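You operate a simulated robot arm through the tools that you are given. There is no shell and no other tool. Be economical: measure what you need, move in short steps, check, and stop when the job is done.

The job below is to be done with a simulated two-armed robot. You get a single attempt, and the scene is never put back.

JOB
Pin adjusters twenty-one and twenty-three at the chart's turns for the dial's temperature.
Fine: leave the other two adjusters and all levers.

Only the result counts: the job must be done as asked and must still hold three seconds after the hand-in. Knocking over, shifting, dropping, spilling or breaking anything else fails it.

ROBOT AND FRAMES
Two 6-joint arms with fingered hands on one trunk, hanging from a carriage that runs on a gantry, over the field with the corners [-1149, 74], [-1161, -1206], [1139, -1227], [1151, 53] (x, y) and turns from -284 to 404 degrees about z. Base frame: it is fixed where the carriage stands at the start and does not move with it; the origin is on the floor, on the carriage's upright axis, x ahead of it, y to its left, z up. Units: mm, degrees, N and s.
The left shoulder is at the start at [40, 152, 1441], the right one opposite. With the tool pointing down near the work surface each hand reaches from about 100 to 660 mm from the robot's upright axis, wherever it stands, measured 20 degrees to its own side. Places, roughly: crank handle 21 [500, 500, 1000]; crank handle 23 [700, 500, 1000]; pull knob 21 [500, 400, 800]; pull knob 23 [700, 400, 800]. Payload 4 kg a hand.
The TCP of each hand is the grasp point between the finger pads, 30 mm short of the fingertips. In the tool frame z runs along the fingers and y along their closing line. The gripper opens to 104 mm. The gripper's body begins 35 mm behind the TCP. The gripper is a hand of 5 fingers: y runs from the thumb to the fingers, the wrist lies at [-15, -104, -178] in the tool frame, and closing takes about 1.5 s.
Orientation is that of the tool frame in the base frame, as [roll, pitch, yaw] about the fixed x, y, z axes, in that order (R = Rz(yaw) Ry(pitch) Rx(roll)). With the fingers straight down and the wrist toward the robot, the tool's x, y and z point along [0, 1, 0], [1, 0, 0] and [0, 0, -1] of the base frame.

CONTROLS
- The arms move only by the tool send_rows. It takes "left_deltas", "right_deltas" or both (then of equal length, played together; a hand with none holds still); each is a list of rows, each a list of 6 numbers: the turn, a rotation vector about the tool's x, y, z in degrees, then the shift along the tool's x, y, z in cm. In form: [[wx, wy, wz, dx, dy, dz], ...]. A call has 1 to 12 rows; each row shifts and turns the commanded pose from where the row before left it, along the tool's axes as they then stand. "left_jaw" and "right_jaw" are, for a hand that has rows, the closure, from 0 (fully open) to 1 (shut), set as the call begins (left out, the last holds). Each row takes 0.2 s and may step no farther than 50 mm and 8.6 degrees from the row before; otherwise, or with a gripper value out of range, the whole call is refused. A pose out of reach is approached as far as the arm can. The call stops where the force on the tool passes 40 N (or 10 N more than at its start, if that is more) or the arm is blocked; 0.2 s more then pass. The fingers move at their own pace (about 45 mm/s each) and stop on an object; they squeeze with about 29 N. The grip force told is the motor's: it shows also when the fingers shut on nothing. Time passes only in rows, and 0.2 s behind the last, so rows that do not move let the fingers close. The reply holds the time, the measured pose of the TCP, the force on the tool along the base axes, the opening and the grip force, in the units named above and with some noise, with the torque about the TCP (base axes, N m) and any sound that the robot's microphone picked up.
- Cameras (640 x 400 px; columns grow to the right, rows downward): "scene" is now at [222.2, 29.3, 1716]; the picture's right is [0.44, -0.90, 0.00], its down [-0.78, -0.38, -0.50] and it looks along [0.45, 0.22, -0.86] (base axes); focal length 266 px, centre (320, 200). "left" rides on the left gripper at [-60, -83, -120] in its tool frame; the picture's right is [-0.79, -0.29, 0.54], its down [0.56, -0.71, 0.44] and it looks along [0.26, 0.65, 0.72] (tool axes); focal length 234 px, centre (320, 200). "right" rides on the right gripper at [60, -84, -119] in its tool frame; the picture's right is [-0.79, 0.29, -0.54], its down [-0.56, -0.71, 0.44] and it looks along [-0.26, 0.65, 0.72] (tool axes); focal length 234 px, centre (320, 200). There is no depth. A picture from a camera that has moved, and an enlarged one, comes with that camera's place and axes in the base frame and with its lens.
- capture(camera): a new picture of that camera. It takes no simulated time.
- slide_trunk(by): slides the trunk up (or, below 0, down) by that many mm; the arms and the scene camera ride with it, the base frame stays. It gives what a move gives, with no picture.
- base_move(legs): drives the robot by 1 to 6 legs, each [ahead, left, turn to the left] in mm, mm and degrees, along the robot's own axes; the way and the turn of a leg run together, so that a leg with both is an arc; at most 1500 mm and 180 degrees a leg. The arms and the cameras ride along, it lands a little off, and it stops where it bumps. It keeps to its track: a leg is cut to what the track allows. It gives what a move gives.
- curl_fingers(index, middle, ring, little, thumb_bend, thumb_turn, hand): sets how far each is bent, from 0 (flat) to 1 (curled in); at 0.3 the hand is open as for a grip, at 0.7 the pads meet at the TCP. One left out holds its place. A second passes; each finger stops where it meets its share of the squeeze, and holds until it gets a number again. A gripper value or a shape takes the hand back. It gives what a move gives, with no picture; readings hold the bend of each and the force on index, middle, ring, little, thumb and palm. thumb_turn goes from beside the hand (0) to across from the fingers (1), as for a grip.
- preshape(shape, hand): the hand has 5 fingers and takes this shape, open, in about a second: jaw (thumb against the fingers, like two jaws); tri (thumb and two fingers); tip (a fingertip pinch); poke (one finger out to press); point (the index stretched); flat (the hand flat); cup (the hand cupped); fist (a fist). The gripper value then closes the fingers along that shape, each until it touches; the sizes above hold for jaw. It gives what a move gives, with no picture.
- pan_tilt(pan, tilt): turns the head with the scene camera to pan (to the left, within 86 degrees either way) and tilt (down, from -29 to 69), counted from straight ahead of the robot. It gives what a move gives.
- zoom(camera, box): a new picture of the part [left, top, right, bottom] of that camera's present view, enlarged. It takes no simulated time.
- job_done(): hands the job in; it is judged then, once.

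Go step by step. Nothing tells you exact positions but the pictures and the camera data: compare them with the known pose of the tool, close in by small moves and look again before you grip or let go. The budget is 120 turns and 92 pictures, counting those below and the enlarged ones. Unless the task says otherwise, let go and move clear before handing in, and close with one line.

The tools are called after "Call:" as name(argument=value, ...) on one line, values as JSON. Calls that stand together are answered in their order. send_rows: Moves the arms, as the interface text tells. Its arguments: {"type":"object","properties":{"left_deltas":{"type":"array","items":{"type":"array","items":{"type":"number"}}},"left_jaw":{"type":"number"},"right_deltas":{"type":"array","items":{"type":"array","items":{"type":"number"}}},"right_jaw":{"type":"number"}},"required":[]} The other tools are called the same way: slide_trunk (by) slides the trunk up or down; preshape (shape, hand) gives the hand a shape; curl_fingers (index, middle, ring, little, thumb_bend, thumb_turn, hand) moves the fingers one by one; base_move (legs) drives the base; pan_tilt (pan, tilt) turns the head that bears the scene camera; capture (camera) takes a picture; zoom (camera, box) takes an enlarged picture of a part of a camera's view; job_done () hands the job in.

At the start:

```text
time_s: 0.0
left_ee_pos: [326.2, 425.9, 999.8]
left_orientation: [179.9, 0.0, 90.0]
left_contact_force: [0.0, 0.2, 1.1]
left_moment: [0.0, 0.01, 0.02]
left_gripper_width: 103.8
left_grip_force: 0.0
left_shape: jaw
left_bend: [0.3, 0.3, 0.3, 0.3, 0.3, 0.97]
left_finger forces: [0.1, 0.0, 0.0, 0.0, 0.0, 0.1]
right_ee_pos: [631.5, -6.6, 999.7]
right_orientation: [179.3, 2.0, 88.9]
right_contact_force: [0.8, 0.1, -0.9]
right_moment: [0.0, -0.04, 0.01]
right_gripper_width: 103.9
right_grip_force: 0.1
right_shape: jaw
right_bend: [0.3, 0.3, 0.3, 0.3, 0.3, 0.97]
right_finger forces: [0.1, 0.0, 0.0, 0.0, 0.0, 0.0]
trunk travel left (down, up): [-614.0, 186.0]
robot x, y, heading: [-4.4, -0.8, 0.1]
head pan, tilt: [25.9, 59.8]
```

scene: 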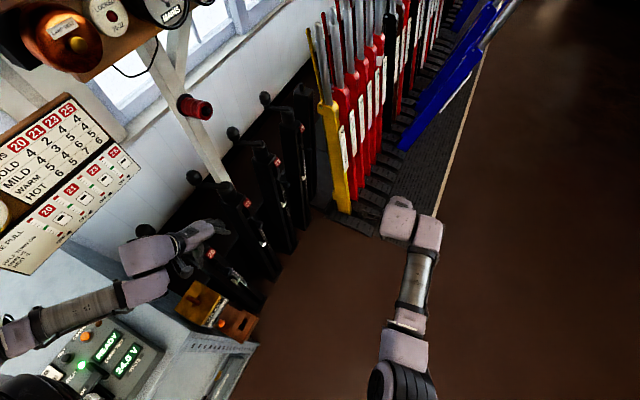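
right: 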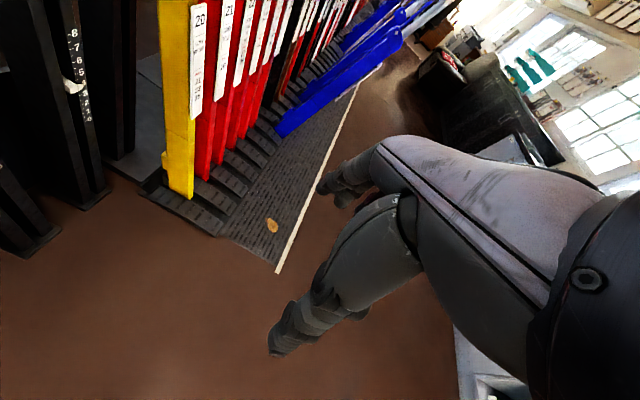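
left: 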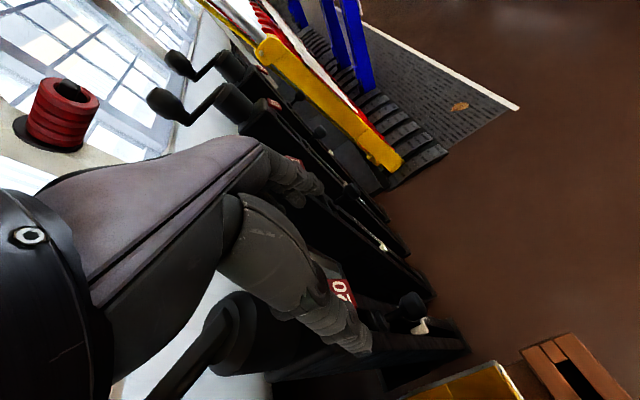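

I see a chart on the left wall, four crank adjusters and levers. I'll read the chart closely and look around for the thermometer dial.

Call:
zoom(camera="scene", box=[0, 80, 160, 280])

Call:
zoom(camera="scene", box=[160, 80, 360, 340])

Call:
pan_tilt(pan=75, tilt=25)

Call:
capture(camera="scene")

```text
2.00 times, centred on (80, 180) of scene
camera zoom: at [222.2, 29.3, 1716.0], right [0.44, -0.9, 0.0], down [-0.78, -0.38, -0.5], along [0.45, 0.22, -0.86], focal length 531 px, centre (800, 240)
```

zoom: 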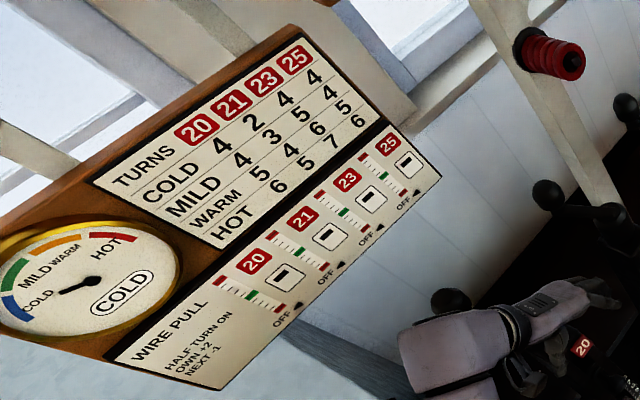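

```text
1.54 times, centred on (260, 210) of scene
camera zoom: at [222.2, 29.3, 1716.0], right [0.44, -0.9, 0.0], down [-0.78, -0.38, -0.5], along [0.45, 0.22, -0.86], focal length 409 px, centre (412, 185)
```

zoom: 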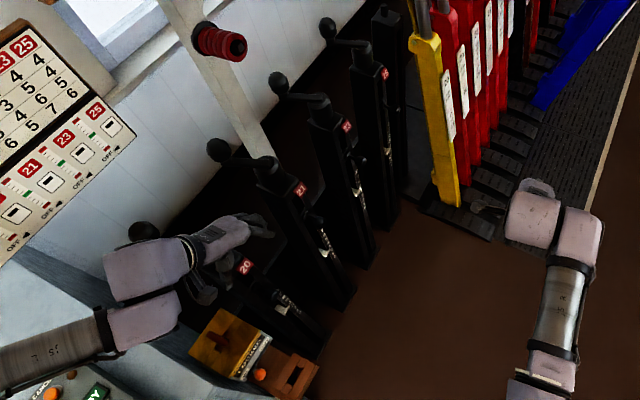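

```text
time_s: 1.2
left_ee_pos: [327.2, 424.2, 1000.0]
left_orientation: [179.9, -0.1, 90.0]
left_contact_force: [-0.1, -0.4, 0.6]
left_moment: [-0.01, 0.04, 0.03]
left_gripper_width: 103.8
left_grip_force: 0.1
left_shape: jaw
left_bend: [0.3, 0.3, 0.3, 0.3, 0.3, 0.97]
left_finger forces: [0.1, 0.0, 0.1, 0.1, 0.0, 0.0]
right_ee_pos: [633.1, -10.2, 999.6]
right_orientation: [179.2, 2.2, 88.8]
right_contact_force: [0.3, 0.1, 0.5]
right_moment: [0.0, 0.01, 0.0]
right_gripper_width: 103.5
right_grip_force: 0.2
right_shape: jaw
right_bend: [0.3, 0.3, 0.3, 0.3, 0.3, 0.97]
right_finger forces: [0.0, 0.1, 0.0, 0.1, 0.0, 0.1]
trunk travel left (down, up): [-614.0, 186.0]
robot x, y, heading: [-1.4, -0.5, 0.0]
head pan, tilt: [75.0, 25.0]
```

```text
86 pictures are left
camera scene: at [185.9, 89.1, 1765.8], right [0.97, -0.26, 0.0], down [-0.11, -0.41, -0.91], along [0.24, 0.88, -0.42], focal length 266 px, centre (320, 200)
```

scene: 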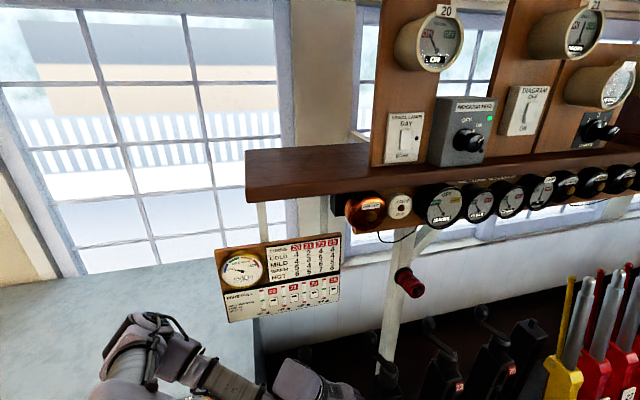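

Call:
zoom(camera="scene", box=[210, 230, 350, 325])

Call:
zoom(camera="scene", box=[210, 240, 280, 290])

Call:
zoom(camera="scene", box=[360, 280, 560, 400])

```text
4.21 times, centred on (280, 278) of scene
camera zoom: at [185.9, 89.1, 1765.8], right [0.97, -0.26, 0.0], down [-0.11, -0.41, -0.91], along [0.24, 0.88, -0.42], focal length 1119 px, centre (488, -126)
```

zoom: 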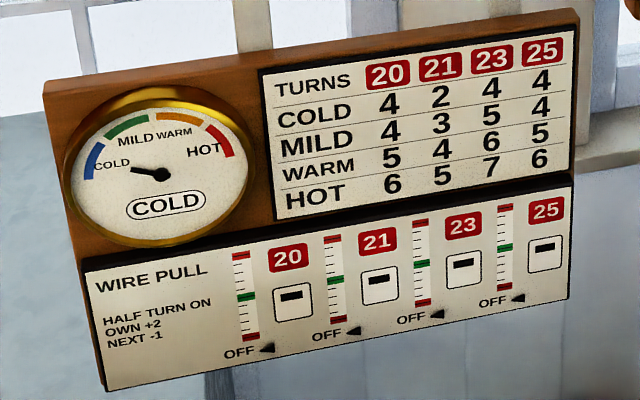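

```text
8.00 times, centred on (245, 265) of scene
camera zoom: at [185.9, 89.1, 1765.8], right [0.97, -0.26, 0.0], down [-0.11, -0.41, -0.91], along [0.24, 0.88, -0.42], focal length 2126 px, centre (920, -320)
```

zoom: 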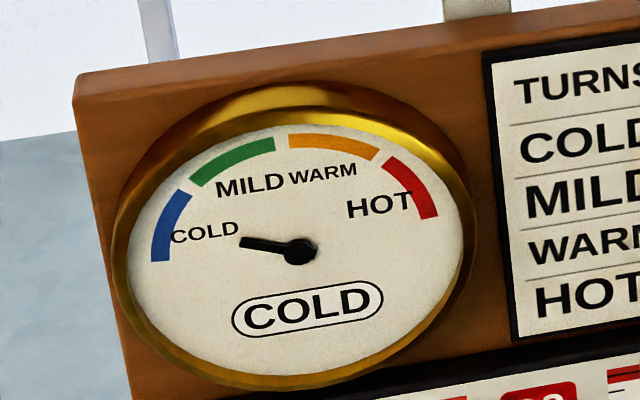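

```text
3.20 times, centred on (460, 340) of scene
camera zoom: at [185.9, 89.1, 1765.8], right [0.97, -0.26, 0.0], down [-0.11, -0.41, -0.91], along [0.24, 0.88, -0.42], focal length 850 px, centre (-128, -248)
```

zoom: 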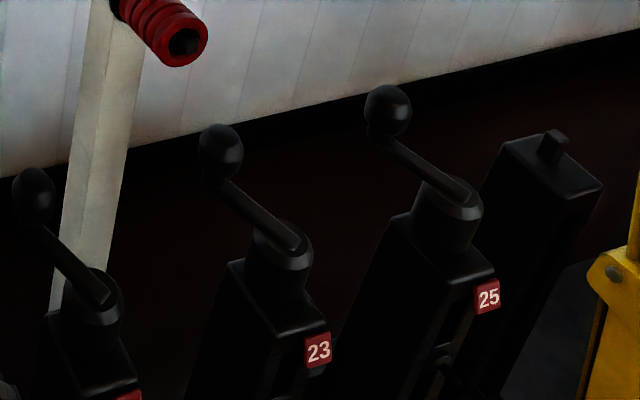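

The dial reads COLD, so 21 needs 2 turns and 23 needs 4 turns. Now I look at the adjuster fronts.

Call:
pan_tilt(pan=45, tilt=50)

Call:
capture(camera="scene")

Call:
zoom(camera="scene", box=[220, 140, 420, 380])

Call:
zoom(camera="right", box=[0, 0, 200, 260])

```text
time_s: 2.1
left_ee_pos: [327.0, 425.6, 1000.6]
left_orientation: [179.9, -0.1, 90.0]
left_contact_force: [-0.5, 0.2, 0.5]
left_moment: [-0.02, -0.03, 0.01]
left_gripper_width: 103.7
left_grip_force: 0.0
left_shape: jaw
left_bend: [0.3, 0.3, 0.3, 0.3, 0.3, 0.97]
left_finger forces: [0.0, 0.1, 0.1, 0.0, 0.0, 0.0]
right_ee_pos: [631.9, -9.6, 997.7]
right_orientation: [179.2, 2.2, 88.8]
right_contact_force: [0.3, 0.3, -0.6]
right_moment: [0.0, 0.0, -0.01]
right_gripper_width: 103.7
right_grip_force: 0.1
right_shape: jaw
right_bend: [0.3, 0.3, 0.3, 0.3, 0.3, 0.97]
right_finger forces: [0.1, 0.0, 0.0, 0.0, 0.0, 0.0]
trunk travel left (down, up): [-614.0, 186.0]
robot x, y, heading: [-0.2, 2.3, 0.2]
head pan, tilt: [45.0, 50.0]
```

```text
82 pictures are left
camera scene: at [216.4, 54.6, 1728.4], right [0.71, -0.71, 0.0], down [-0.54, -0.54, -0.64], along [0.45, 0.46, -0.77], focal length 266 px, centre (320, 200)
```

scene: 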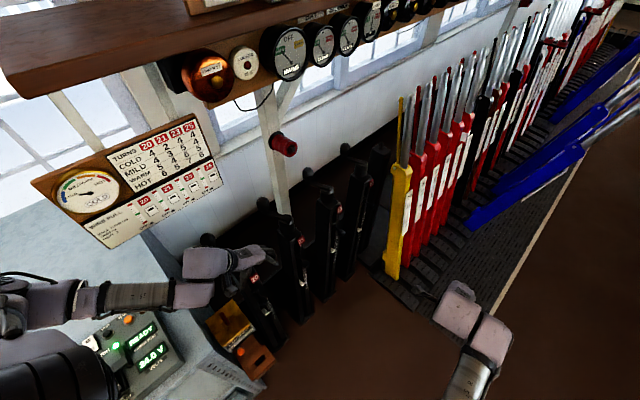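

```text
1.67 times, centred on (320, 260) of scene
camera zoom: at [216.4, 54.6, 1728.4], right [0.71, -0.71, 0.0], down [-0.54, -0.54, -0.64], along [0.45, 0.46, -0.77], focal length 443 px, centre (320, 100)
```

zoom: 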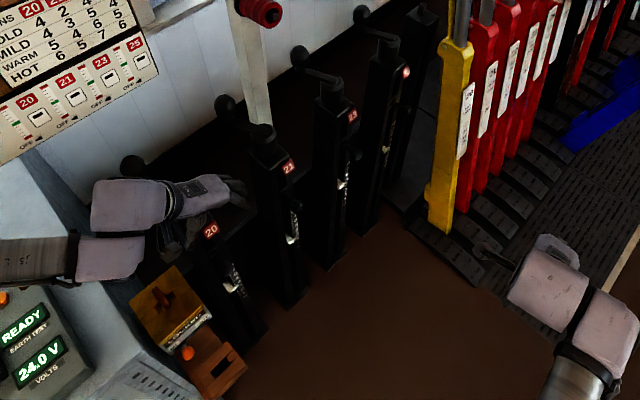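

```text
1.54 times, centred on (100, 130) of right
camera zoom: at [550.8, 57.2, 1113.2], right [0.26, -0.77, 0.58], down [-0.71, -0.56, -0.42], along [0.65, -0.3, -0.7], focal length 360 px, centre (658, 308)
```

zoom: 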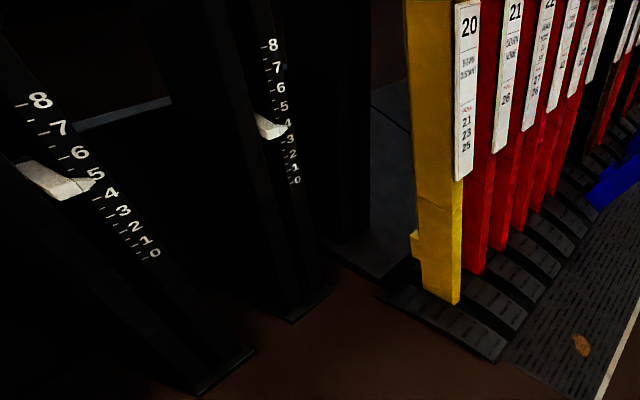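

Chart target: 21 → 2, 23 → 4; pointers on the posts currently look to be elsewhere. I'll retract both hands before driving the robot in front of the adjusters.

Call:
send_rows(left_deltas=[[0, 0, 0, 0, 0, -5], [0, 0, 0, 0, 0, -5], [0, 0, 0, 0, 0, -5], [0, 0, 0, -4.5, 0, 0], [0, 0, 0, -4.5, 0, 0], [0, 0, 0, -4.5, 0, 0], [0, 0, 0, -4.5, 0, 0], [0, 0, 0, -4.5, 0, 0]], right_deltas=[[0, 0, 0, -2.4, -3.75, -1.25], [0, 0, 0, -2.4, -3.75, -1.25], [0, 0, 0, -2.4, -3.75, -1.25], [0, 0, 0, -2.4, -3.75, -1.25], [0, 0, 0, -2.4, -3.75, -1.25], [0, 0, 0, -2.4, -3.75, -1.25], [0, 0, 0, -2.4, -3.75, -1.25], [0, 0, 0, -2.4, -3.75, -1.25]])

```text
time_s: 4.0
left_ee_pos: [324.2, 259.5, 1009.1]
left_orientation: [-179.1, -10.1, 85.3]
left_contact_force: [0.3, 0.2, -0.5]
left_moment: [0.03, -0.02, -0.02]
left_gripper_width: 103.9
left_grip_force: 0.1
left_shape: jaw
left_bend: [0.3, 0.3, 0.3, 0.3, 0.3, 0.97]
left_finger forces: [0.0, 0.0, 0.1, 0.1, 0.0, 0.0]
left hand out of reach, approached as far as the arm can: row 1, 2, 3, 8
right_ee_pos: [555.5, -69.2, 908.6]
right_orientation: [178.6, 3.7, 86.5]
right_contact_force: [0.4, -0.3, 0.6]
right_moment: [0.06, 0.03, 0.01]
right_gripper_width: 103.6
right_grip_force: 0.0
right_shape: jaw
right_bend: [0.3, 0.3, 0.3, 0.3, 0.3, 0.97]
right_finger forces: [0.0, 0.0, 0.1, 0.0, 0.0, 0.1]
right hand out of reach, approached as far as the arm can: row 1, 2, 3, 4, 5, 6, 7, 8
trunk travel left (down, up): [-614.0, 186.0]
robot x, y, heading: [2.3, 3.8, 0.2]
head pan, tilt: [45.0, 50.0]
stopped in row 8 (left hand): the arm was blocked; the commanded pose is now the measured one
```

The hands can't fold high up; I'll raise the trunk so that they can retract at lower relative height.

Call:
slide_trunk(by=180)

Call:
capture(camera="scene")

```text
time_s: 6.0
left_ee_pos: [323.4, 258.9, 1189.0]
left_orientation: [-179.1, -10.2, 85.3]
left_contact_force: [0.8, -0.5, 0.0]
left_moment: [0.0, 0.03, -0.02]
left_gripper_width: 103.8
left_grip_force: 0.1
left_shape: jaw
left_bend: [0.3, 0.3, 0.3, 0.3, 0.3, 0.97]
left_finger forces: [0.0, 0.1, 0.0, 0.0, 0.0, 0.0]
right_ee_pos: [554.9, -67.7, 1089.6]
right_orientation: [178.6, 3.6, 86.6]
right_contact_force: [-0.3, -0.5, 0.8]
right_moment: [0.0, 0.02, -0.01]
right_gripper_width: 104.1
right_grip_force: 0.1
right_shape: jaw
right_bend: [0.3, 0.3, 0.3, 0.3, 0.3, 0.97]
right_finger forces: [0.1, 0.1, 0.0, 0.1, 0.0, 0.0]
trunk travel left (down, up): [-794.0, 6.0]
robot x, y, heading: [-0.6, -1.3, 0.4]
head pan, tilt: [45.0, 50.0]
```

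```text
79 pictures are left
camera scene: at [216.1, 54.7, 1908.3], right [0.71, -0.71, 0.0], down [-0.54, -0.54, -0.64], along [0.45, 0.45, -0.77], focal length 266 px, centre (320, 200)
```

scene: 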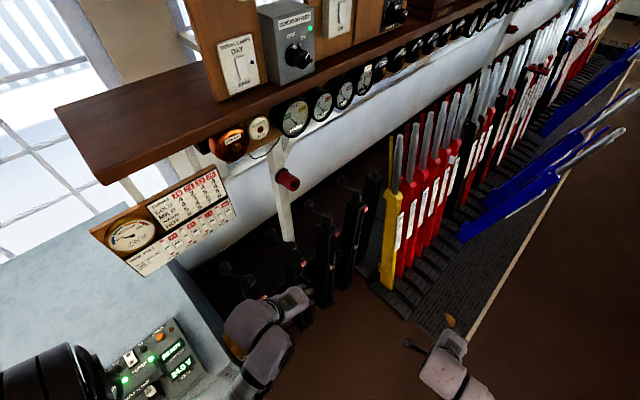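

Call:
send_rows(left_deltas=[[0, 0, 0, -1.3, -1.1, 2.3], [0, 0, 0, -1.3, -1.1, 2.3], [0, 0, 0, -1.3, -1.1, 2.3], [0, 0, 0, -1.3, -1.1, 2.3], [0, 0, 0, -1.3, -1.1, 2.3], [0, 0, 0, -1.3, -1.1, 2.3]], right_deltas=[[0, 0, 0, -1.9, -3.4, 1.5], [0, 0, 0, -1.9, -3.4, 1.5], [0, 0, 0, -1.9, -3.4, 1.5], [0, 0, 0, -1.9, -3.4, 1.5], [0, 0, 0, -1.9, -3.4, 1.5], [0, 0, 0, -1.9, -3.4, 1.5]])

```text
time_s: 7.6
left_ee_pos: [266.2, 250.6, 1046.3]
left_orientation: [-179.9, -15.4, 81.8]
left_contact_force: [0.1, -0.2, -0.1]
left_moment: [-0.01, 0.02, -0.02]
left_gripper_width: 103.7
left_grip_force: 0.1
left_shape: jaw
left_bend: [0.3, 0.3, 0.3, 0.3, 0.3, 0.97]
left_finger forces: [0.1, 0.0, 0.0, 0.0, 0.0, 0.0]
right_ee_pos: [358.3, -128.6, 973.5]
right_orientation: [178.4, 4.0, 86.0]
right_contact_force: [0.4, 0.3, -0.2]
right_moment: [0.02, 0.0, -0.04]
right_gripper_width: 104.0
right_grip_force: 0.1
right_shape: jaw
right_bend: [0.3, 0.3, 0.3, 0.3, 0.3, 0.97]
right_finger forces: [0.0, 0.0, 0.0, 0.0, 0.1, 0.0]
right hand out of reach, approached as far as the arm can: row 1, 2, 3, 4, 5, 6
trunk travel left (down, up): [-794.0, 6.0]
robot x, y, heading: [-3.9, 0.7, 0.2]
head pan, tilt: [45.0, 50.0]
stopped in row 6 (left hand): the arm was blocked; the commanded pose is now the measured one
```

Call:
base_move(legs=[[600, -60, 0], [0, 0, 90]])

Call:
pan_tilt(pan=0, tilt=58)

Call:
capture(camera="scene")

```text
time_s: 14.8
left_ee_pos: [357.5, 213.9, 1046.5]
left_orientation: [-179.9, -15.3, 170.4]
left_contact_force: [-0.2, -0.2, 0.0]
left_moment: [-0.01, -0.02, -0.02]
left_gripper_width: 104.0
left_grip_force: 0.0
left_shape: jaw
left_bend: [0.3, 0.3, 0.3, 0.3, 0.3, 0.97]
left_finger forces: [0.0, 0.1, 0.0, 0.0, 0.1, 0.0]
right_ee_pos: [737.0, 297.3, 974.3]
right_orientation: [178.4, 4.0, 174.9]
right_contact_force: [-0.7, -0.8, -0.3]
right_moment: [0.01, 0.0, 0.0]
right_gripper_width: 104.0
right_grip_force: 0.1
right_shape: jaw
right_bend: [0.3, 0.3, 0.3, 0.3, 0.3, 0.97]
right_finger forces: [0.0, 0.0, 0.1, 0.0, 0.0, 0.0]
trunk travel left (down, up): [-794.0, 6.0]
robot x, y, heading: [599.4, -55.1, 88.6]
head pan, tilt: [45.0, 50.0]
```

```text
time_s: 15.9
left_ee_pos: [357.1, 213.5, 1046.6]
left_orientation: [-180.0, -15.4, 170.5]
left_contact_force: [-0.1, 0.0, -0.5]
left_moment: [0.01, 0.05, 0.01]
left_gripper_width: 104.3
left_grip_force: 0.0
left_shape: jaw
left_bend: [0.3, 0.3, 0.3, 0.3, 0.3, 0.97]
left_finger forces: [0.0, 0.1, 0.0, 0.0, 0.0, 0.0]
right_ee_pos: [738.2, 296.2, 973.1]
right_orientation: [178.4, 4.1, 174.7]
right_contact_force: [0.6, 0.0, 0.2]
right_moment: [0.03, 0.0, -0.03]
right_gripper_width: 103.9
right_grip_force: 0.0
right_shape: jaw
right_bend: [0.3, 0.3, 0.3, 0.3, 0.3, 0.97]
right_finger forces: [0.1, 0.0, 0.0, 0.1, 0.0, 0.0]
trunk travel left (down, up): [-794.0, 6.0]
robot x, y, heading: [600.7, -56.0, 88.6]
head pan, tilt: [0.0, 58.0]
```

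```text
78 pictures are left
camera scene: at [608.3, 170.7, 1898.1], right [1.0, -0.02, 0.0], down [-0.02, -0.85, -0.53], along [0.01, 0.53, -0.85], focal length 266 px, centre (320, 200)
```

scene: 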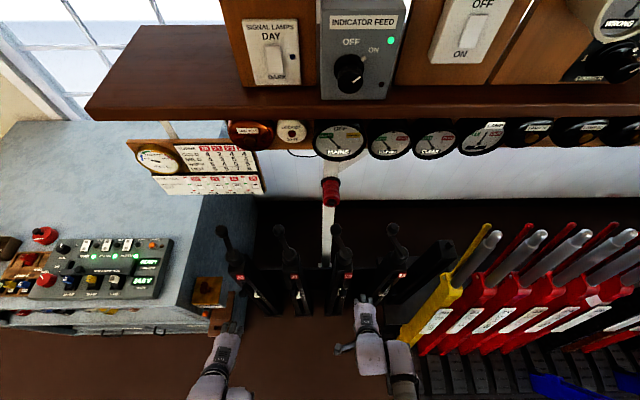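

Call:
zoom(camera="scene", box=[210, 215, 350, 320])

Call:
zoom(camera="scene", box=[310, 215, 450, 320])

Call:
capture(camera="right")

Call:
capture(camera="left")

```text
3.81 times, centred on (280, 268) of scene
camera zoom: at [608.3, 170.7, 1898.1], right [1.0, -0.02, 0.0], down [-0.02, -0.85, -0.53], along [0.01, 0.53, -0.85], focal length 1012 px, centre (472, -57)
```

zoom: 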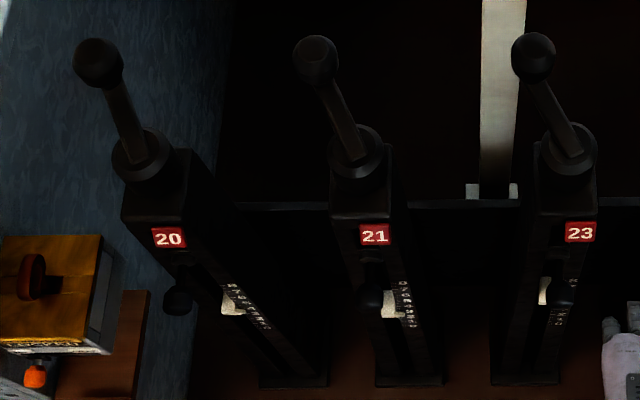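

```text
3.81 times, centred on (380, 268) of scene
camera zoom: at [608.3, 170.7, 1898.1], right [1.0, -0.02, 0.0], down [-0.02, -0.85, -0.53], along [0.01, 0.53, -0.85], focal length 1012 px, centre (91, -57)
```

zoom: 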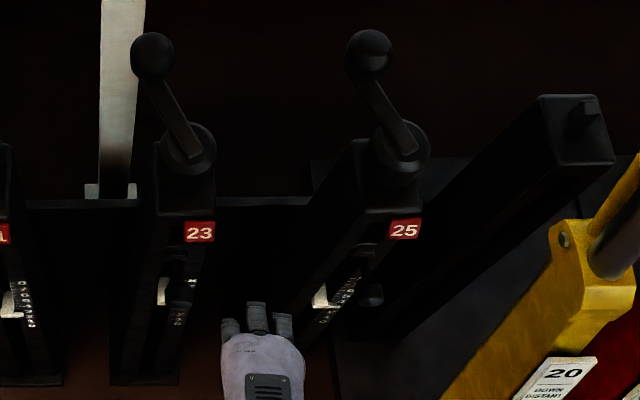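

```text
75 pictures are left
camera right: at [662.1, 217.5, 1085.2], right [0.77, 0.2, 0.61], down [0.52, -0.74, -0.42], along [0.37, 0.64, -0.68], focal length 234 px, centre (320, 200)
```

right: 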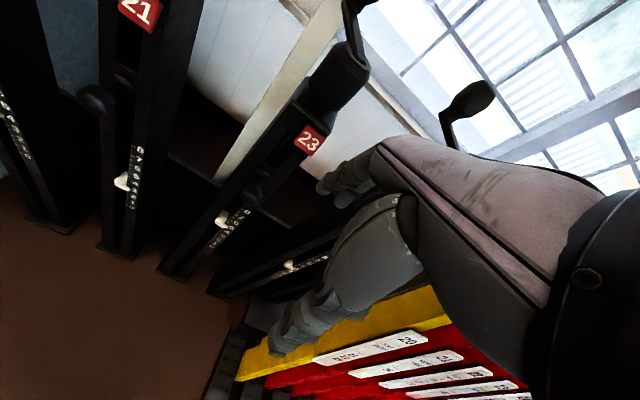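

```text
74 pictures are left
camera left: at [430.4, 117.4, 1146.3], right [0.56, -0.39, -0.73], down [-0.76, -0.59, -0.27], along [-0.33, 0.71, -0.63], focal length 234 px, centre (320, 200)
```

left: 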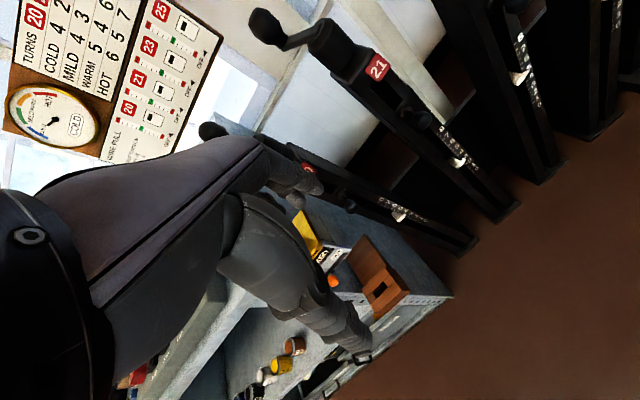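

Call:
zoom(camera="right", box=[70, 50, 270, 280])

Call:
zoom(camera="left", box=[360, 0, 640, 180])

Call:
zoom(camera="right", box=[60, 120, 160, 250])

Call:
zoom(camera="right", box=[190, 180, 280, 260])

```text
1.74 times, centred on (170, 165) of right
camera zoom: at [662.1, 217.5, 1085.2], right [0.77, 0.2, 0.61], down [0.52, -0.74, -0.42], along [0.37, 0.64, -0.68], focal length 407 px, centre (581, 261)
```

zoom: 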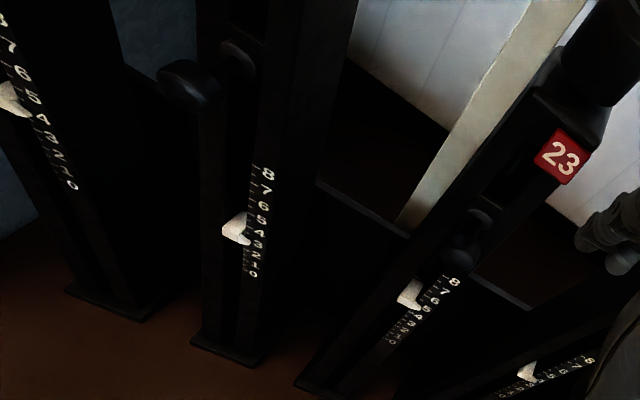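

```text
2.22 times, centred on (500, 90) of left
camera zoom: at [430.4, 117.4, 1146.3], right [0.56, -0.39, -0.73], down [-0.76, -0.59, -0.27], along [-0.33, 0.71, -0.63], focal length 520 px, centre (-80, 444)
```

zoom: 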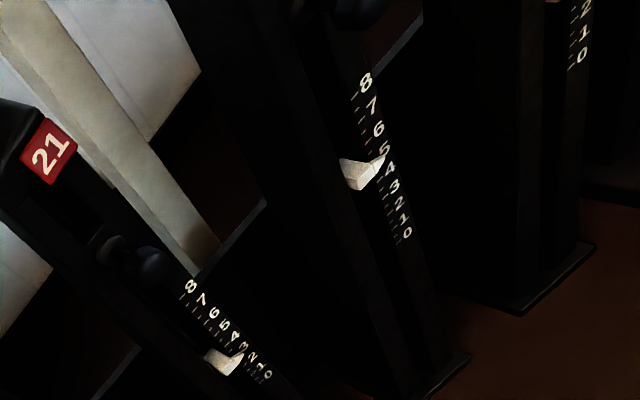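

```text
3.08 times, centred on (110, 185) of right
camera zoom: at [662.1, 217.5, 1085.2], right [0.77, 0.2, 0.61], down [0.52, -0.74, -0.42], along [0.37, 0.64, -0.68], focal length 720 px, centre (966, 246)
```

zoom: 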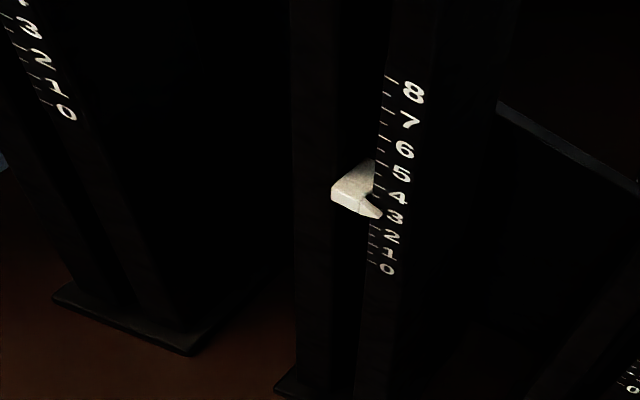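

```text
5.00 times, centred on (235, 220) of right
camera zoom: at [662.1, 217.5, 1085.2], right [0.77, 0.2, 0.61], down [0.52, -0.74, -0.42], along [0.37, 0.64, -0.68], focal length 1171 px, centre (745, 100)
```

zoom: 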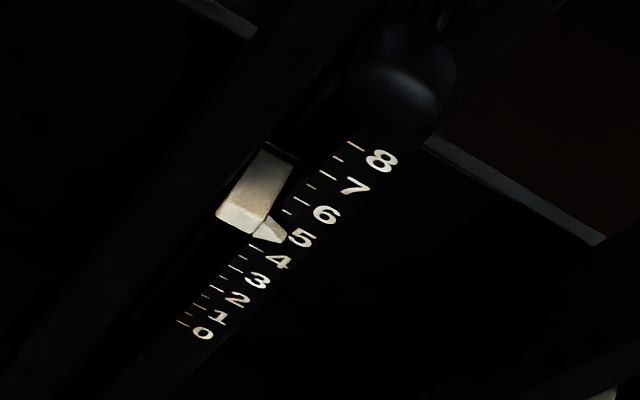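

Call:
zoom(camera="left", box=[0, 0, 220, 170])

Call:
zoom(camera="scene", box=[225, 115, 535, 165])

```text
2.35 times, centred on (110, 85) of left
camera zoom: at [430.4, 117.4, 1146.3], right [0.56, -0.39, -0.73], down [-0.76, -0.59, -0.27], along [-0.33, 0.71, -0.63], focal length 551 px, centre (814, 471)
```

zoom: 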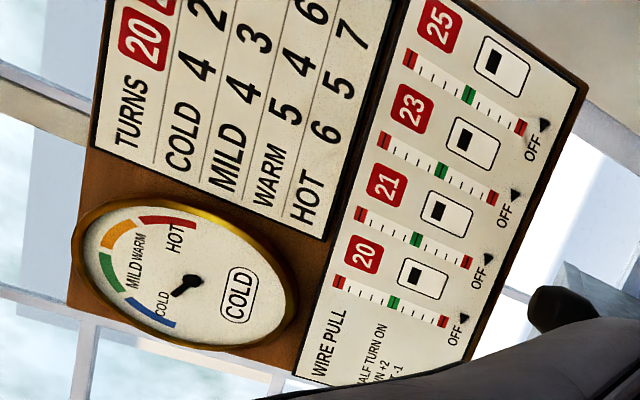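

```text
2.06 times, centred on (380, 140) of scene
camera zoom: at [608.3, 170.7, 1898.1], right [1.0, -0.02, 0.0], down [-0.02, -0.85, -0.53], along [0.01, 0.53, -0.85], focal length 548 px, centre (196, 324)
```

zoom: 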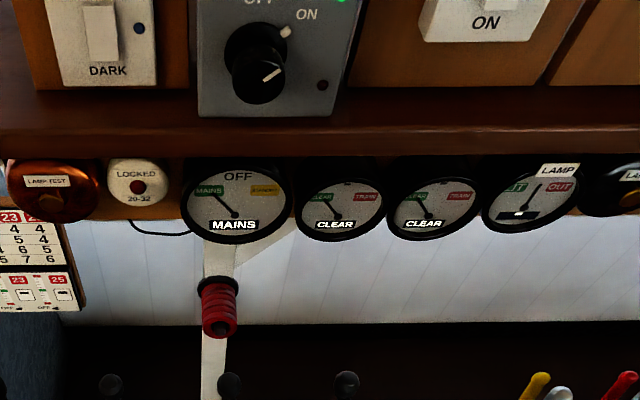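

Ball of crank 21 is near [470, 582, 1042] (axis about [503, 527]), pull knob 21 near [506, 423, 797], knob 23 near [708, 428, 788]; pointers read about 3 and 5. I'll tilt the left hand 45° forward, bring it inward, and then line up the base for adjuster 21.

Call:
send_rows(left_deltas=[[-7.2, -1.8, -2.5, 0, 0, 0], [-7.2, -1.8, -2.5, 0, 0, 0], [-7.2, -1.8, -2.5, 0, 0, 0], [-7.2, -1.8, -2.5, 0, 0, 0], [-7.2, -1.8, -2.5, 0, 0, 0], [-7.2, -1.8, -2.5, 0, 0, 0], [0, 0, 0, -4, 0, 0], [0, 0, 0, -4, 0, 0], [0, 0, 0, -4, 0, 0]])

```text
time_s: 17.9
left_ee_pos: [426.1, 203.6, 1034.1]
left_orientation: [135.9, -8.8, 173.5]
left_contact_force: [0.0, -0.1, 0.1]
left_moment: [-0.04, 0.04, 0.0]
left_gripper_width: 103.8
left_grip_force: 0.1
left_shape: jaw
left_bend: [0.3, 0.3, 0.3, 0.3, 0.3, 0.97]
left_finger forces: [0.1, 0.1, 0.1, 0.0, 0.0, 0.0]
left hand out of reach, approached as far as the arm can: row 3
right_ee_pos: [737.5, 297.4, 974.4]
right_orientation: [178.3, 4.1, 174.7]
right_contact_force: [-0.2, -0.4, -0.5]
right_moment: [-0.02, -0.01, 0.02]
right_gripper_width: 104.0
right_grip_force: 0.1
right_shape: jaw
right_bend: [0.3, 0.3, 0.3, 0.3, 0.3, 0.97]
right_finger forces: [0.0, 0.1, 0.1, 0.1, 0.1, 0.0]
trunk travel left (down, up): [-794.0, 6.0]
robot x, y, heading: [598.6, -56.5, 88.8]
head pan, tilt: [0.0, 58.0]
stopped in row 9 (left hand): the arm was blocked; the commanded pose is now the measured one
```

Call:
base_move(legs=[[0, 85, 1.2]])

Call:
slide_trunk(by=-200)

Call:
capture(camera="scene")

```text
time_s: 19.0
left_ee_pos: [338.8, 201.7, 1033.6]
left_orientation: [135.9, -8.6, 174.6]
left_contact_force: [0.5, -0.2, 0.4]
left_moment: [0.0, 0.01, -0.03]
left_gripper_width: 103.9
left_grip_force: 0.2
left_shape: jaw
left_bend: [0.3, 0.3, 0.3, 0.3, 0.3, 0.97]
left_finger forces: [0.1, 0.0, 0.1, 0.0, 0.0, 0.0]
right_ee_pos: [645.7, 301.9, 973.7]
right_orientation: [178.3, 4.1, 175.8]
right_contact_force: [0.7, 0.6, 0.3]
right_moment: [0.02, -0.03, -0.01]
right_gripper_width: 103.9
right_grip_force: 0.0
right_shape: jaw
right_bend: [0.3, 0.3, 0.3, 0.3, 0.3, 0.97]
right_finger forces: [0.0, 0.0, 0.1, 0.0, 0.0, 0.0]
trunk travel left (down, up): [-794.0, 6.0]
robot x, y, heading: [516.5, -61.9, 89.6]
head pan, tilt: [0.0, 58.0]
```

```text
time_s: 21.2
left_ee_pos: [338.4, 200.4, 836.0]
left_orientation: [135.9, -8.7, 174.5]
left_contact_force: [-0.5, 0.3, -0.4]
left_moment: [0.01, 0.03, -0.03]
left_gripper_width: 104.0
left_grip_force: 0.1
left_shape: jaw
left_bend: [0.3, 0.3, 0.3, 0.3, 0.3, 0.97]
left_finger forces: [0.0, 0.0, 0.2, 0.0, 0.1, 0.0]
right_ee_pos: [647.4, 300.8, 773.5]
right_orientation: [178.3, 4.1, 175.8]
right_contact_force: [0.0, 0.0, 0.5]
right_moment: [-0.04, 0.02, -0.01]
right_gripper_width: 103.8
right_grip_force: 0.0
right_shape: jaw
right_bend: [0.3, 0.3, 0.3, 0.3, 0.3, 0.97]
right_finger forces: [0.1, 0.1, 0.1, 0.1, 0.1, 0.0]
trunk travel left (down, up): [-594.0, 206.0]
robot x, y, heading: [518.8, -57.5, 89.6]
head pan, tilt: [0.0, 58.0]
```

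```text
67 pictures are left
camera scene: at [520.2, 172.0, 1698.2], right [1.0, 0.0, 0.0], down [0.0, -0.85, -0.53], along [0.0, 0.53, -0.85], focal length 266 px, centre (320, 200)
```

scene: 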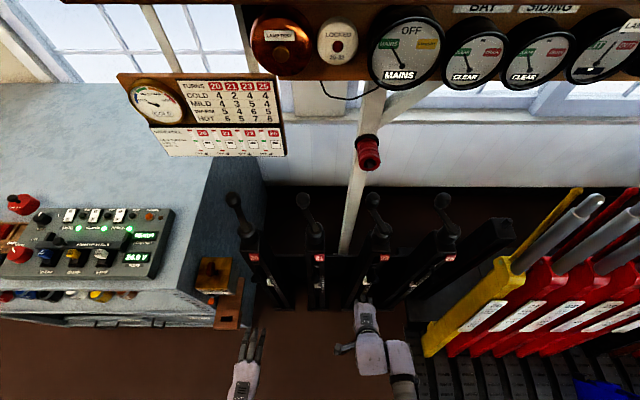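

Call:
slide_trunk(by=80)

Call:
send_rows(right_deltas=[[0, 0, -2, 2.5, 0, -2.5], [-0.8, 2, -2, 2.5, 0, -2.5], [-0.8, 2, 0, 2.5, 0, -3]], left_deltas=[[7, 0, 0, 0, 0, 0], [7, 0, 0, 0, 0, 0], [6, 0, 0, 0, 0, 0]])

Call:
base_move(legs=[[35, 0, 0]])

```text
time_s: 22.3
left_ee_pos: [338.3, 201.1, 914.0]
left_orientation: [136.0, -8.7, 174.7]
left_contact_force: [0.1, 0.5, 0.4]
left_moment: [-0.03, -0.02, -0.01]
left_gripper_width: 103.7
left_grip_force: 0.0
left_shape: jaw
left_bend: [0.3, 0.3, 0.3, 0.3, 0.3, 0.97]
left_finger forces: [0.0, 0.0, 0.0, 0.0, 0.0, 0.1]
right_ee_pos: [645.3, 300.2, 854.0]
right_orientation: [178.4, 4.1, 175.8]
right_contact_force: [-0.5, -0.9, -0.3]
right_moment: [0.03, -0.01, -0.02]
right_gripper_width: 103.7
right_grip_force: 0.1
right_shape: jaw
right_bend: [0.3, 0.3, 0.3, 0.3, 0.3, 0.97]
right_finger forces: [0.0, 0.0, 0.0, 0.1, 0.0, 0.1]
trunk travel left (down, up): [-674.0, 126.0]
robot x, y, heading: [519.0, -59.9, 89.7]
head pan, tilt: [0.0, 58.0]
```

```text
time_s: 23.3
left_ee_pos: [312.6, 213.4, 917.3]
left_orientation: [155.0, -12.3, 172.0]
left_contact_force: [-0.3, 0.2, 0.5]
left_moment: [0.03, -0.01, -0.01]
left_gripper_width: 103.8
left_grip_force: 0.1
left_shape: jaw
left_bend: [0.3, 0.3, 0.3, 0.3, 0.3, 0.97]
left_finger forces: [0.0, 0.1, 0.0, 0.0, 0.0, 0.0]
right_ee_pos: [598.7, 310.7, 861.3]
right_orientation: [177.0, 4.7, 177.7]
right_contact_force: [-0.4, -0.3, 0.4]
right_moment: [0.02, 0.03, 0.0]
right_gripper_width: 103.8
right_grip_force: 0.0
right_shape: jaw
right_bend: [0.3, 0.3, 0.3, 0.3, 0.3, 0.97]
right_finger forces: [0.1, 0.0, 0.1, 0.0, 0.0, 0.1]
right hand out of reach, approached as far as the arm can: row 1, 2, 3
trunk travel left (down, up): [-674.0, 126.0]
robot x, y, heading: [520.3, -56.6, 89.8]
head pan, tilt: [0.0, 58.0]
stopped in row 3 (left hand): the arm was blocked; the commanded pose is now the measured one
```

```text
time_s: 24.2
left_ee_pos: [313.9, 249.9, 918.2]
left_orientation: [155.1, -12.3, 171.9]
left_contact_force: [-0.5, 0.6, -1.0]
left_moment: [-0.04, 0.03, 0.0]
left_gripper_width: 103.9
left_grip_force: 0.1
left_shape: jaw
left_bend: [0.3, 0.3, 0.3, 0.3, 0.3, 0.97]
left_finger forces: [0.0, 0.0, 0.0, 0.0, 0.0, 0.0]
right_ee_pos: [599.1, 346.9, 861.1]
right_orientation: [176.9, 4.7, 177.6]
right_contact_force: [-0.1, 0.8, 0.6]
right_moment: [-0.02, -0.01, 0.02]
right_gripper_width: 103.8
right_grip_force: 0.2
right_shape: jaw
right_bend: [0.3, 0.3, 0.3, 0.3, 0.3, 0.97]
right_finger forces: [0.0, 0.0, 0.0, 0.0, 0.0, 0.0]
trunk travel left (down, up): [-674.0, 126.0]
robot x, y, heading: [517.3, -19.1, 89.6]
head pan, tilt: [0.0, 58.0]
```

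Call:
send_rows(right_deltas=[[0, 0, 0, 1.0, 0.7, -4], [0, 0, 0, 1.0, 0.7, -4], [0, 0, 0, 1, 0.7, -4], [0, 0, 0, 1, 1.5, -4], [0, 0, 0, 1, 2, -3], [0, 0, 0, 1, 2, -3], [0, 0, 0, 1, 2, -3]])

Call:
capture(camera="scene")

```text
time_s: 25.0
left_ee_pos: [311.7, 249.8, 918.1]
left_orientation: [155.0, -12.4, 171.9]
left_contact_force: [0.3, -0.2, 0.5]
left_moment: [0.01, 0.01, 0.0]
left_gripper_width: 103.7
left_grip_force: 0.0
left_shape: jaw
left_bend: [0.3, 0.3, 0.3, 0.3, 0.3, 0.97]
left_finger forces: [0.0, 0.1, 0.0, 0.0, 0.1, 0.1]
right_ee_pos: [626.1, 378.7, 871.4]
right_orientation: [177.2, 14.0, 178.9]
right_contact_force: [-0.3, 0.0, -0.1]
right_moment: [0.01, 0.0, 0.02]
right_gripper_width: 103.9
right_grip_force: 0.1
right_shape: jaw
right_bend: [0.3, 0.3, 0.3, 0.3, 0.3, 0.97]
right_finger forces: [0.0, 0.0, 0.0, 0.0, 0.0, 0.0]
right hand out of reach, approached as far as the arm can: row 1, 2, 3, 4
trunk travel left (down, up): [-674.0, 126.0]
robot x, y, heading: [518.2, -20.1, 89.5]
head pan, tilt: [0.0, 58.0]
stopped in row 4 (right hand): the arm was blocked; the commanded pose is now the measured one
```

```text
66 pictures are left
camera scene: at [520.7, 207.6, 1778.1], right [1.0, -0.01, 0.0], down [0.0, -0.85, -0.53], along [0.0, 0.53, -0.85], focal length 266 px, centre (320, 200)
```

scene: 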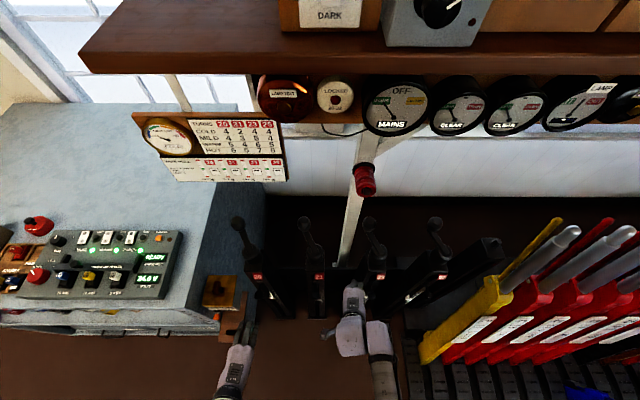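

Lifting with the fingers straight down folds the wrist to its limit, so I'll tilt the right hand forward 30° and then raise it.

Call:
send_rows(right_deltas=[[-7.5, 3.5, 0, 0, 0, 0], [-7.5, 3.5, 0, 0, 0, 0], [-7.5, 3.5, 0, 0, 0, 0], [-7.5, 3.5, 0, 0, 0, 0], [0, 0, 0, 1.8, 2.7, -3], [0, 0, 0, 1.8, 2.7, -3], [0, 0, 0, 1.8, 2.7, -3], [0, 0, 0, 1.8, 2.7, -3], [0, 0, 0, 1.8, 2.7, -3], [0, 0, 0, 1.8, 2.7, -3]])

```text
time_s: 27.2
left_ee_pos: [314.1, 252.0, 917.7]
left_orientation: [155.0, -12.4, 171.9]
left_contact_force: [0.2, 0.3, 0.1]
left_moment: [-0.04, -0.01, 0.01]
left_gripper_width: 103.6
left_grip_force: 0.1
left_shape: jaw
left_bend: [0.3, 0.3, 0.3, 0.3, 0.3, 0.97]
left_finger forces: [0.0, 0.1, 0.1, 0.0, 0.0, 0.1]
right_ee_pos: [606.7, 462.2, 942.0]
right_orientation: [146.7, 0.5, -179.6]
right_contact_force: [-0.2, 0.4, -0.3]
right_moment: [-0.03, -0.01, 0.0]
right_gripper_width: 103.8
right_grip_force: 0.0
right_shape: jaw
right_bend: [0.3, 0.3, 0.3, 0.3, 0.3, 0.97]
right_finger forces: [0.0, 0.1, 0.0, 0.1, 0.1, 0.0]
right hand out of reach, approached as far as the arm can: row 4, 5, 6, 7, 8, 9, 10
trunk travel left (down, up): [-674.0, 126.0]
robot x, y, heading: [515.7, -20.0, 89.6]
head pan, tilt: [0.0, 58.0]
```

The arms are too folded this close; I'll back the base off ~90 mm and lower the trunk a bit so both hands work in mid range.

Call:
base_move(legs=[[-90, 0, 0]])

Call:
slide_trunk(by=-40)

Call:
send_rows(right_deltas=[[0, 0, 0, 0, 2, 0], [0, 0, 0, 0, 3, -3], [0, 0, 0, 0, 3, -3], [0, 0, 0, 1.8, 3, -3], [0, 0, 0, 1.8, 3, -3]])

```text
time_s: 28.3
left_ee_pos: [313.9, 159.7, 916.5]
left_orientation: [155.0, -12.4, 171.9]
left_contact_force: [-0.1, -0.8, 0.2]
left_moment: [-0.02, 0.0, 0.02]
left_gripper_width: 103.7
left_grip_force: 0.1
left_shape: jaw
left_bend: [0.3, 0.3, 0.3, 0.3, 0.3, 0.97]
left_finger forces: [0.1, 0.1, 0.0, 0.0, 0.0, 0.0]
right_ee_pos: [606.5, 369.5, 939.2]
right_orientation: [146.9, 0.5, -179.6]
right_contact_force: [0.7, 0.4, 0.7]
right_moment: [-0.03, 0.0, 0.01]
right_gripper_width: 103.7
right_grip_force: 0.0
right_shape: jaw
right_bend: [0.3, 0.3, 0.3, 0.3, 0.3, 0.97]
right_finger forces: [0.1, 0.0, 0.1, 0.0, 0.0, 0.0]
trunk travel left (down, up): [-674.0, 126.0]
robot x, y, heading: [515.2, -109.5, 89.5]
head pan, tilt: [0.0, 58.0]
```

```text
time_s: 29.2
left_ee_pos: [313.9, 160.6, 877.2]
left_orientation: [155.1, -12.4, 171.8]
left_contact_force: [0.3, 0.8, -0.2]
left_moment: [-0.01, -0.02, -0.01]
left_gripper_width: 103.4
left_grip_force: 0.0
left_shape: jaw
left_bend: [0.3, 0.3, 0.3, 0.3, 0.3, 0.97]
left_finger forces: [0.1, 0.0, 0.0, 0.0, 0.0, 0.0]
right_ee_pos: [606.5, 370.5, 900.9]
right_orientation: [147.0, 0.5, -179.5]
right_contact_force: [0.0, 0.9, 0.3]
right_moment: [-0.02, -0.04, -0.01]
right_gripper_width: 104.0
right_grip_force: 0.0
right_shape: jaw
right_bend: [0.3, 0.3, 0.3, 0.3, 0.3, 0.97]
right_finger forces: [0.0, 0.0, 0.0, 0.1, 0.0, 0.1]
trunk travel left (down, up): [-634.0, 166.0]
robot x, y, heading: [515.6, -110.3, 89.7]
head pan, tilt: [0.0, 58.0]
```

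```text
time_s: 30.4
left_ee_pos: [314.0, 161.9, 878.3]
left_orientation: [155.1, -12.4, 171.8]
left_contact_force: [0.1, 0.0, -0.3]
left_moment: [-0.01, 0.01, 0.01]
left_gripper_width: 103.8
left_grip_force: 0.1
left_shape: jaw
left_bend: [0.3, 0.3, 0.3, 0.3, 0.3, 0.97]
left_finger forces: [0.0, 0.0, 0.0, 0.1, 0.1, 0.0]
right_ee_pos: [614.4, 464.3, 1009.1]
right_orientation: [145.8, -0.5, 176.8]
right_contact_force: [0.1, 0.7, -0.4]
right_moment: [0.02, 0.0, -0.01]
right_gripper_width: 104.0
right_grip_force: 0.0
right_shape: jaw
right_bend: [0.3, 0.3, 0.3, 0.3, 0.3, 0.97]
right_finger forces: [0.0, 0.0, 0.1, 0.0, 0.0, 0.0]
right hand out of reach, approached as far as the arm can: row 2, 3, 4, 5
trunk travel left (down, up): [-634.0, 166.0]
robot x, y, heading: [515.6, -110.8, 89.5]
head pan, tilt: [0.0, 58.0]
```

Call:
send_rows(right_deltas=[[0, 3.9, -5.8, 0, 0.5, 0], [0, 3.9, -5.8, 0, 0.5, 0], [0, 3.9, -5.8, 0, 0.5, 0], [0, 3.9, -5.8, 0, 0.5, 0], [0, 3.9, -5.8, 0, 0.5, 0], [0, 0, 0, 0, 2, 0], [0, 0, 0, 0, 2, 0]])

Call:
capture(camera="scene")

```text
time_s: 32.0
left_ee_pos: [313.8, 160.6, 877.3]
left_orientation: [155.1, -12.5, 171.7]
left_contact_force: [-0.4, 0.3, 0.5]
left_moment: [0.01, 0.0, 0.02]
left_gripper_width: 103.8
left_grip_force: 0.0
left_shape: jaw
left_bend: [0.3, 0.3, 0.3, 0.3, 0.3, 0.97]
left_finger forces: [0.0, 0.0, 0.0, 0.1, 0.0, 0.1]
right_ee_pos: [616.3, 497.6, 1032.2]
right_orientation: [145.8, -0.2, 176.7]
right_contact_force: [-0.2, -0.2, -0.3]
right_moment: [0.05, -0.03, -0.01]
right_gripper_width: 103.8
right_grip_force: 0.1
right_shape: jaw
right_bend: [0.3, 0.3, 0.3, 0.3, 0.3, 0.97]
right_finger forces: [0.0, 0.0, 0.0, 0.0, 0.0, 0.1]
right hand out of reach, approached as far as the arm can: row 1, 2, 3, 4, 5
trunk travel left (down, up): [-634.0, 166.0]
robot x, y, heading: [515.5, -111.5, 89.7]
head pan, tilt: [0.0, 58.0]
```

```text
65 pictures are left
camera scene: at [520.4, 118.0, 1738.2], right [1.0, -0.01, 0.0], down [-0.01, -0.85, -0.53], along [0.0, 0.53, -0.85], focal length 266 px, centre (320, 200)
```

scene: 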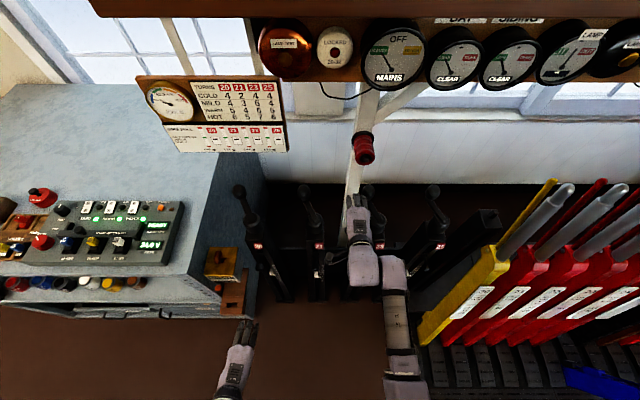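

Probing which directions are free from here with small moves.

Call:
send_rows(right_deltas=[[0, 0, 0, 3, 0, 0]])

Call:
send_rows(right_deltas=[[0, 0, 0, 0, 1.7, -2.5]])

Call:
send_rows(right_deltas=[[0, -4, 6, 0, 0, 0]])

Call:
send_rows(right_deltas=[[-7, 0, 0, 0, 0, 0]])

```text
time_s: 32.4
left_ee_pos: [312.5, 159.8, 878.4]
left_orientation: [155.1, -12.4, 171.8]
left_contact_force: [0.0, 0.2, 0.3]
left_moment: [-0.01, 0.0, 0.0]
left_gripper_width: 103.7
left_grip_force: 0.1
left_shape: jaw
left_bend: [0.3, 0.3, 0.3, 0.3, 0.3, 0.97]
left_finger forces: [0.1, 0.0, 0.0, 0.0, 0.1, 0.1]
right_ee_pos: [589.5, 498.9, 1029.2]
right_orientation: [145.9, -0.2, 176.6]
right_contact_force: [0.3, -0.3, 1.0]
right_moment: [0.02, -0.02, 0.03]
right_gripper_width: 103.9
right_grip_force: 0.0
right_shape: jaw
right_bend: [0.3, 0.3, 0.3, 0.3, 0.3, 0.97]
right_finger forces: [0.0, 0.0, 0.0, 0.1, 0.1, 0.0]
trunk travel left (down, up): [-634.0, 166.0]
robot x, y, heading: [513.6, -112.4, 89.7]
head pan, tilt: [0.0, 58.0]
```

```text
time_s: 32.8
left_ee_pos: [313.6, 160.7, 877.9]
left_orientation: [155.1, -12.4, 171.8]
left_contact_force: [-0.3, -0.5, -0.2]
left_moment: [-0.02, -0.01, 0.01]
left_gripper_width: 103.5
left_grip_force: 0.0
left_shape: jaw
left_bend: [0.3, 0.3, 0.3, 0.3, 0.3, 0.97]
left_finger forces: [0.0, 0.0, 0.0, 0.0, 0.0, 0.0]
right_ee_pos: [595.2, 499.2, 1046.7]
right_orientation: [146.3, 0.6, 176.0]
right_contact_force: [0.3, -0.3, -0.4]
right_moment: [0.0, 0.01, 0.0]
right_gripper_width: 103.9
right_grip_force: 0.0
right_shape: jaw
right_bend: [0.3, 0.3, 0.3, 0.3, 0.3, 0.97]
right_finger forces: [0.0, 0.0, 0.1, 0.1, 0.0, 0.0]
right hand out of reach, approached as far as the arm can: row 1
trunk travel left (down, up): [-634.0, 166.0]
robot x, y, heading: [519.1, -111.7, 89.6]
head pan, tilt: [0.0, 58.0]
```

```text
time_s: 33.4
left_ee_pos: [314.0, 158.8, 877.0]
left_orientation: [155.2, -12.4, 171.8]
left_contact_force: [0.0, -0.1, 0.6]
left_moment: [-0.01, -0.03, 0.04]
left_gripper_width: 103.7
left_grip_force: 0.0
left_shape: jaw
left_bend: [0.3, 0.3, 0.3, 0.3, 0.3, 0.97]
left_finger forces: [0.0, 0.1, 0.0, 0.0, 0.0, 0.0]
right_ee_pos: [633.0, 500.6, 1040.4]
right_orientation: [145.2, 4.9, 168.6]
right_contact_force: [-2.0, -8.2, 4.0]
right_moment: [0.3, -0.2, -0.22]
right_gripper_width: 103.5
right_grip_force: 0.0
right_shape: jaw
right_bend: [0.3, 0.3, 0.33, 0.3, 0.3, 0.97]
right_finger forces: [0.1, 0.9, 8.1, 0.0, 0.0, 0.0]
trunk travel left (down, up): [-634.0, 166.0]
robot x, y, heading: [516.0, -112.2, 89.7]
head pan, tilt: [0.0, 58.0]
stopped in row 1 (right hand): the arm was blocked; the commanded pose is now the measured one
```

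```text
time_s: 33.8
left_ee_pos: [312.6, 158.4, 877.8]
left_orientation: [155.2, -12.4, 171.8]
left_contact_force: [0.6, 0.3, -0.8]
left_moment: [0.02, -0.01, 0.01]
left_gripper_width: 104.0
left_grip_force: 0.2
left_shape: jaw
left_bend: [0.3, 0.3, 0.3, 0.3, 0.3, 0.97]
left_finger forces: [0.0, 0.0, 0.0, 0.0, 0.0, 0.1]
right_ee_pos: [636.4, 502.4, 1039.9]
right_orientation: [138.1, 5.3, 168.7]
right_contact_force: [-2.8, -8.1, -1.7]
right_moment: [-0.01, 0.02, -0.13]
right_gripper_width: 102.2
right_grip_force: 0.1
right_shape: jaw
right_bend: [0.3, 0.32, 0.34, 0.3, 0.3, 0.97]
right_finger forces: [0.1, 2.5, 5.7, 0.1, 0.1, 0.0]
trunk travel left (down, up): [-634.0, 166.0]
robot x, y, heading: [518.0, -112.2, 89.4]
head pan, tilt: [0.0, 58.0]
```

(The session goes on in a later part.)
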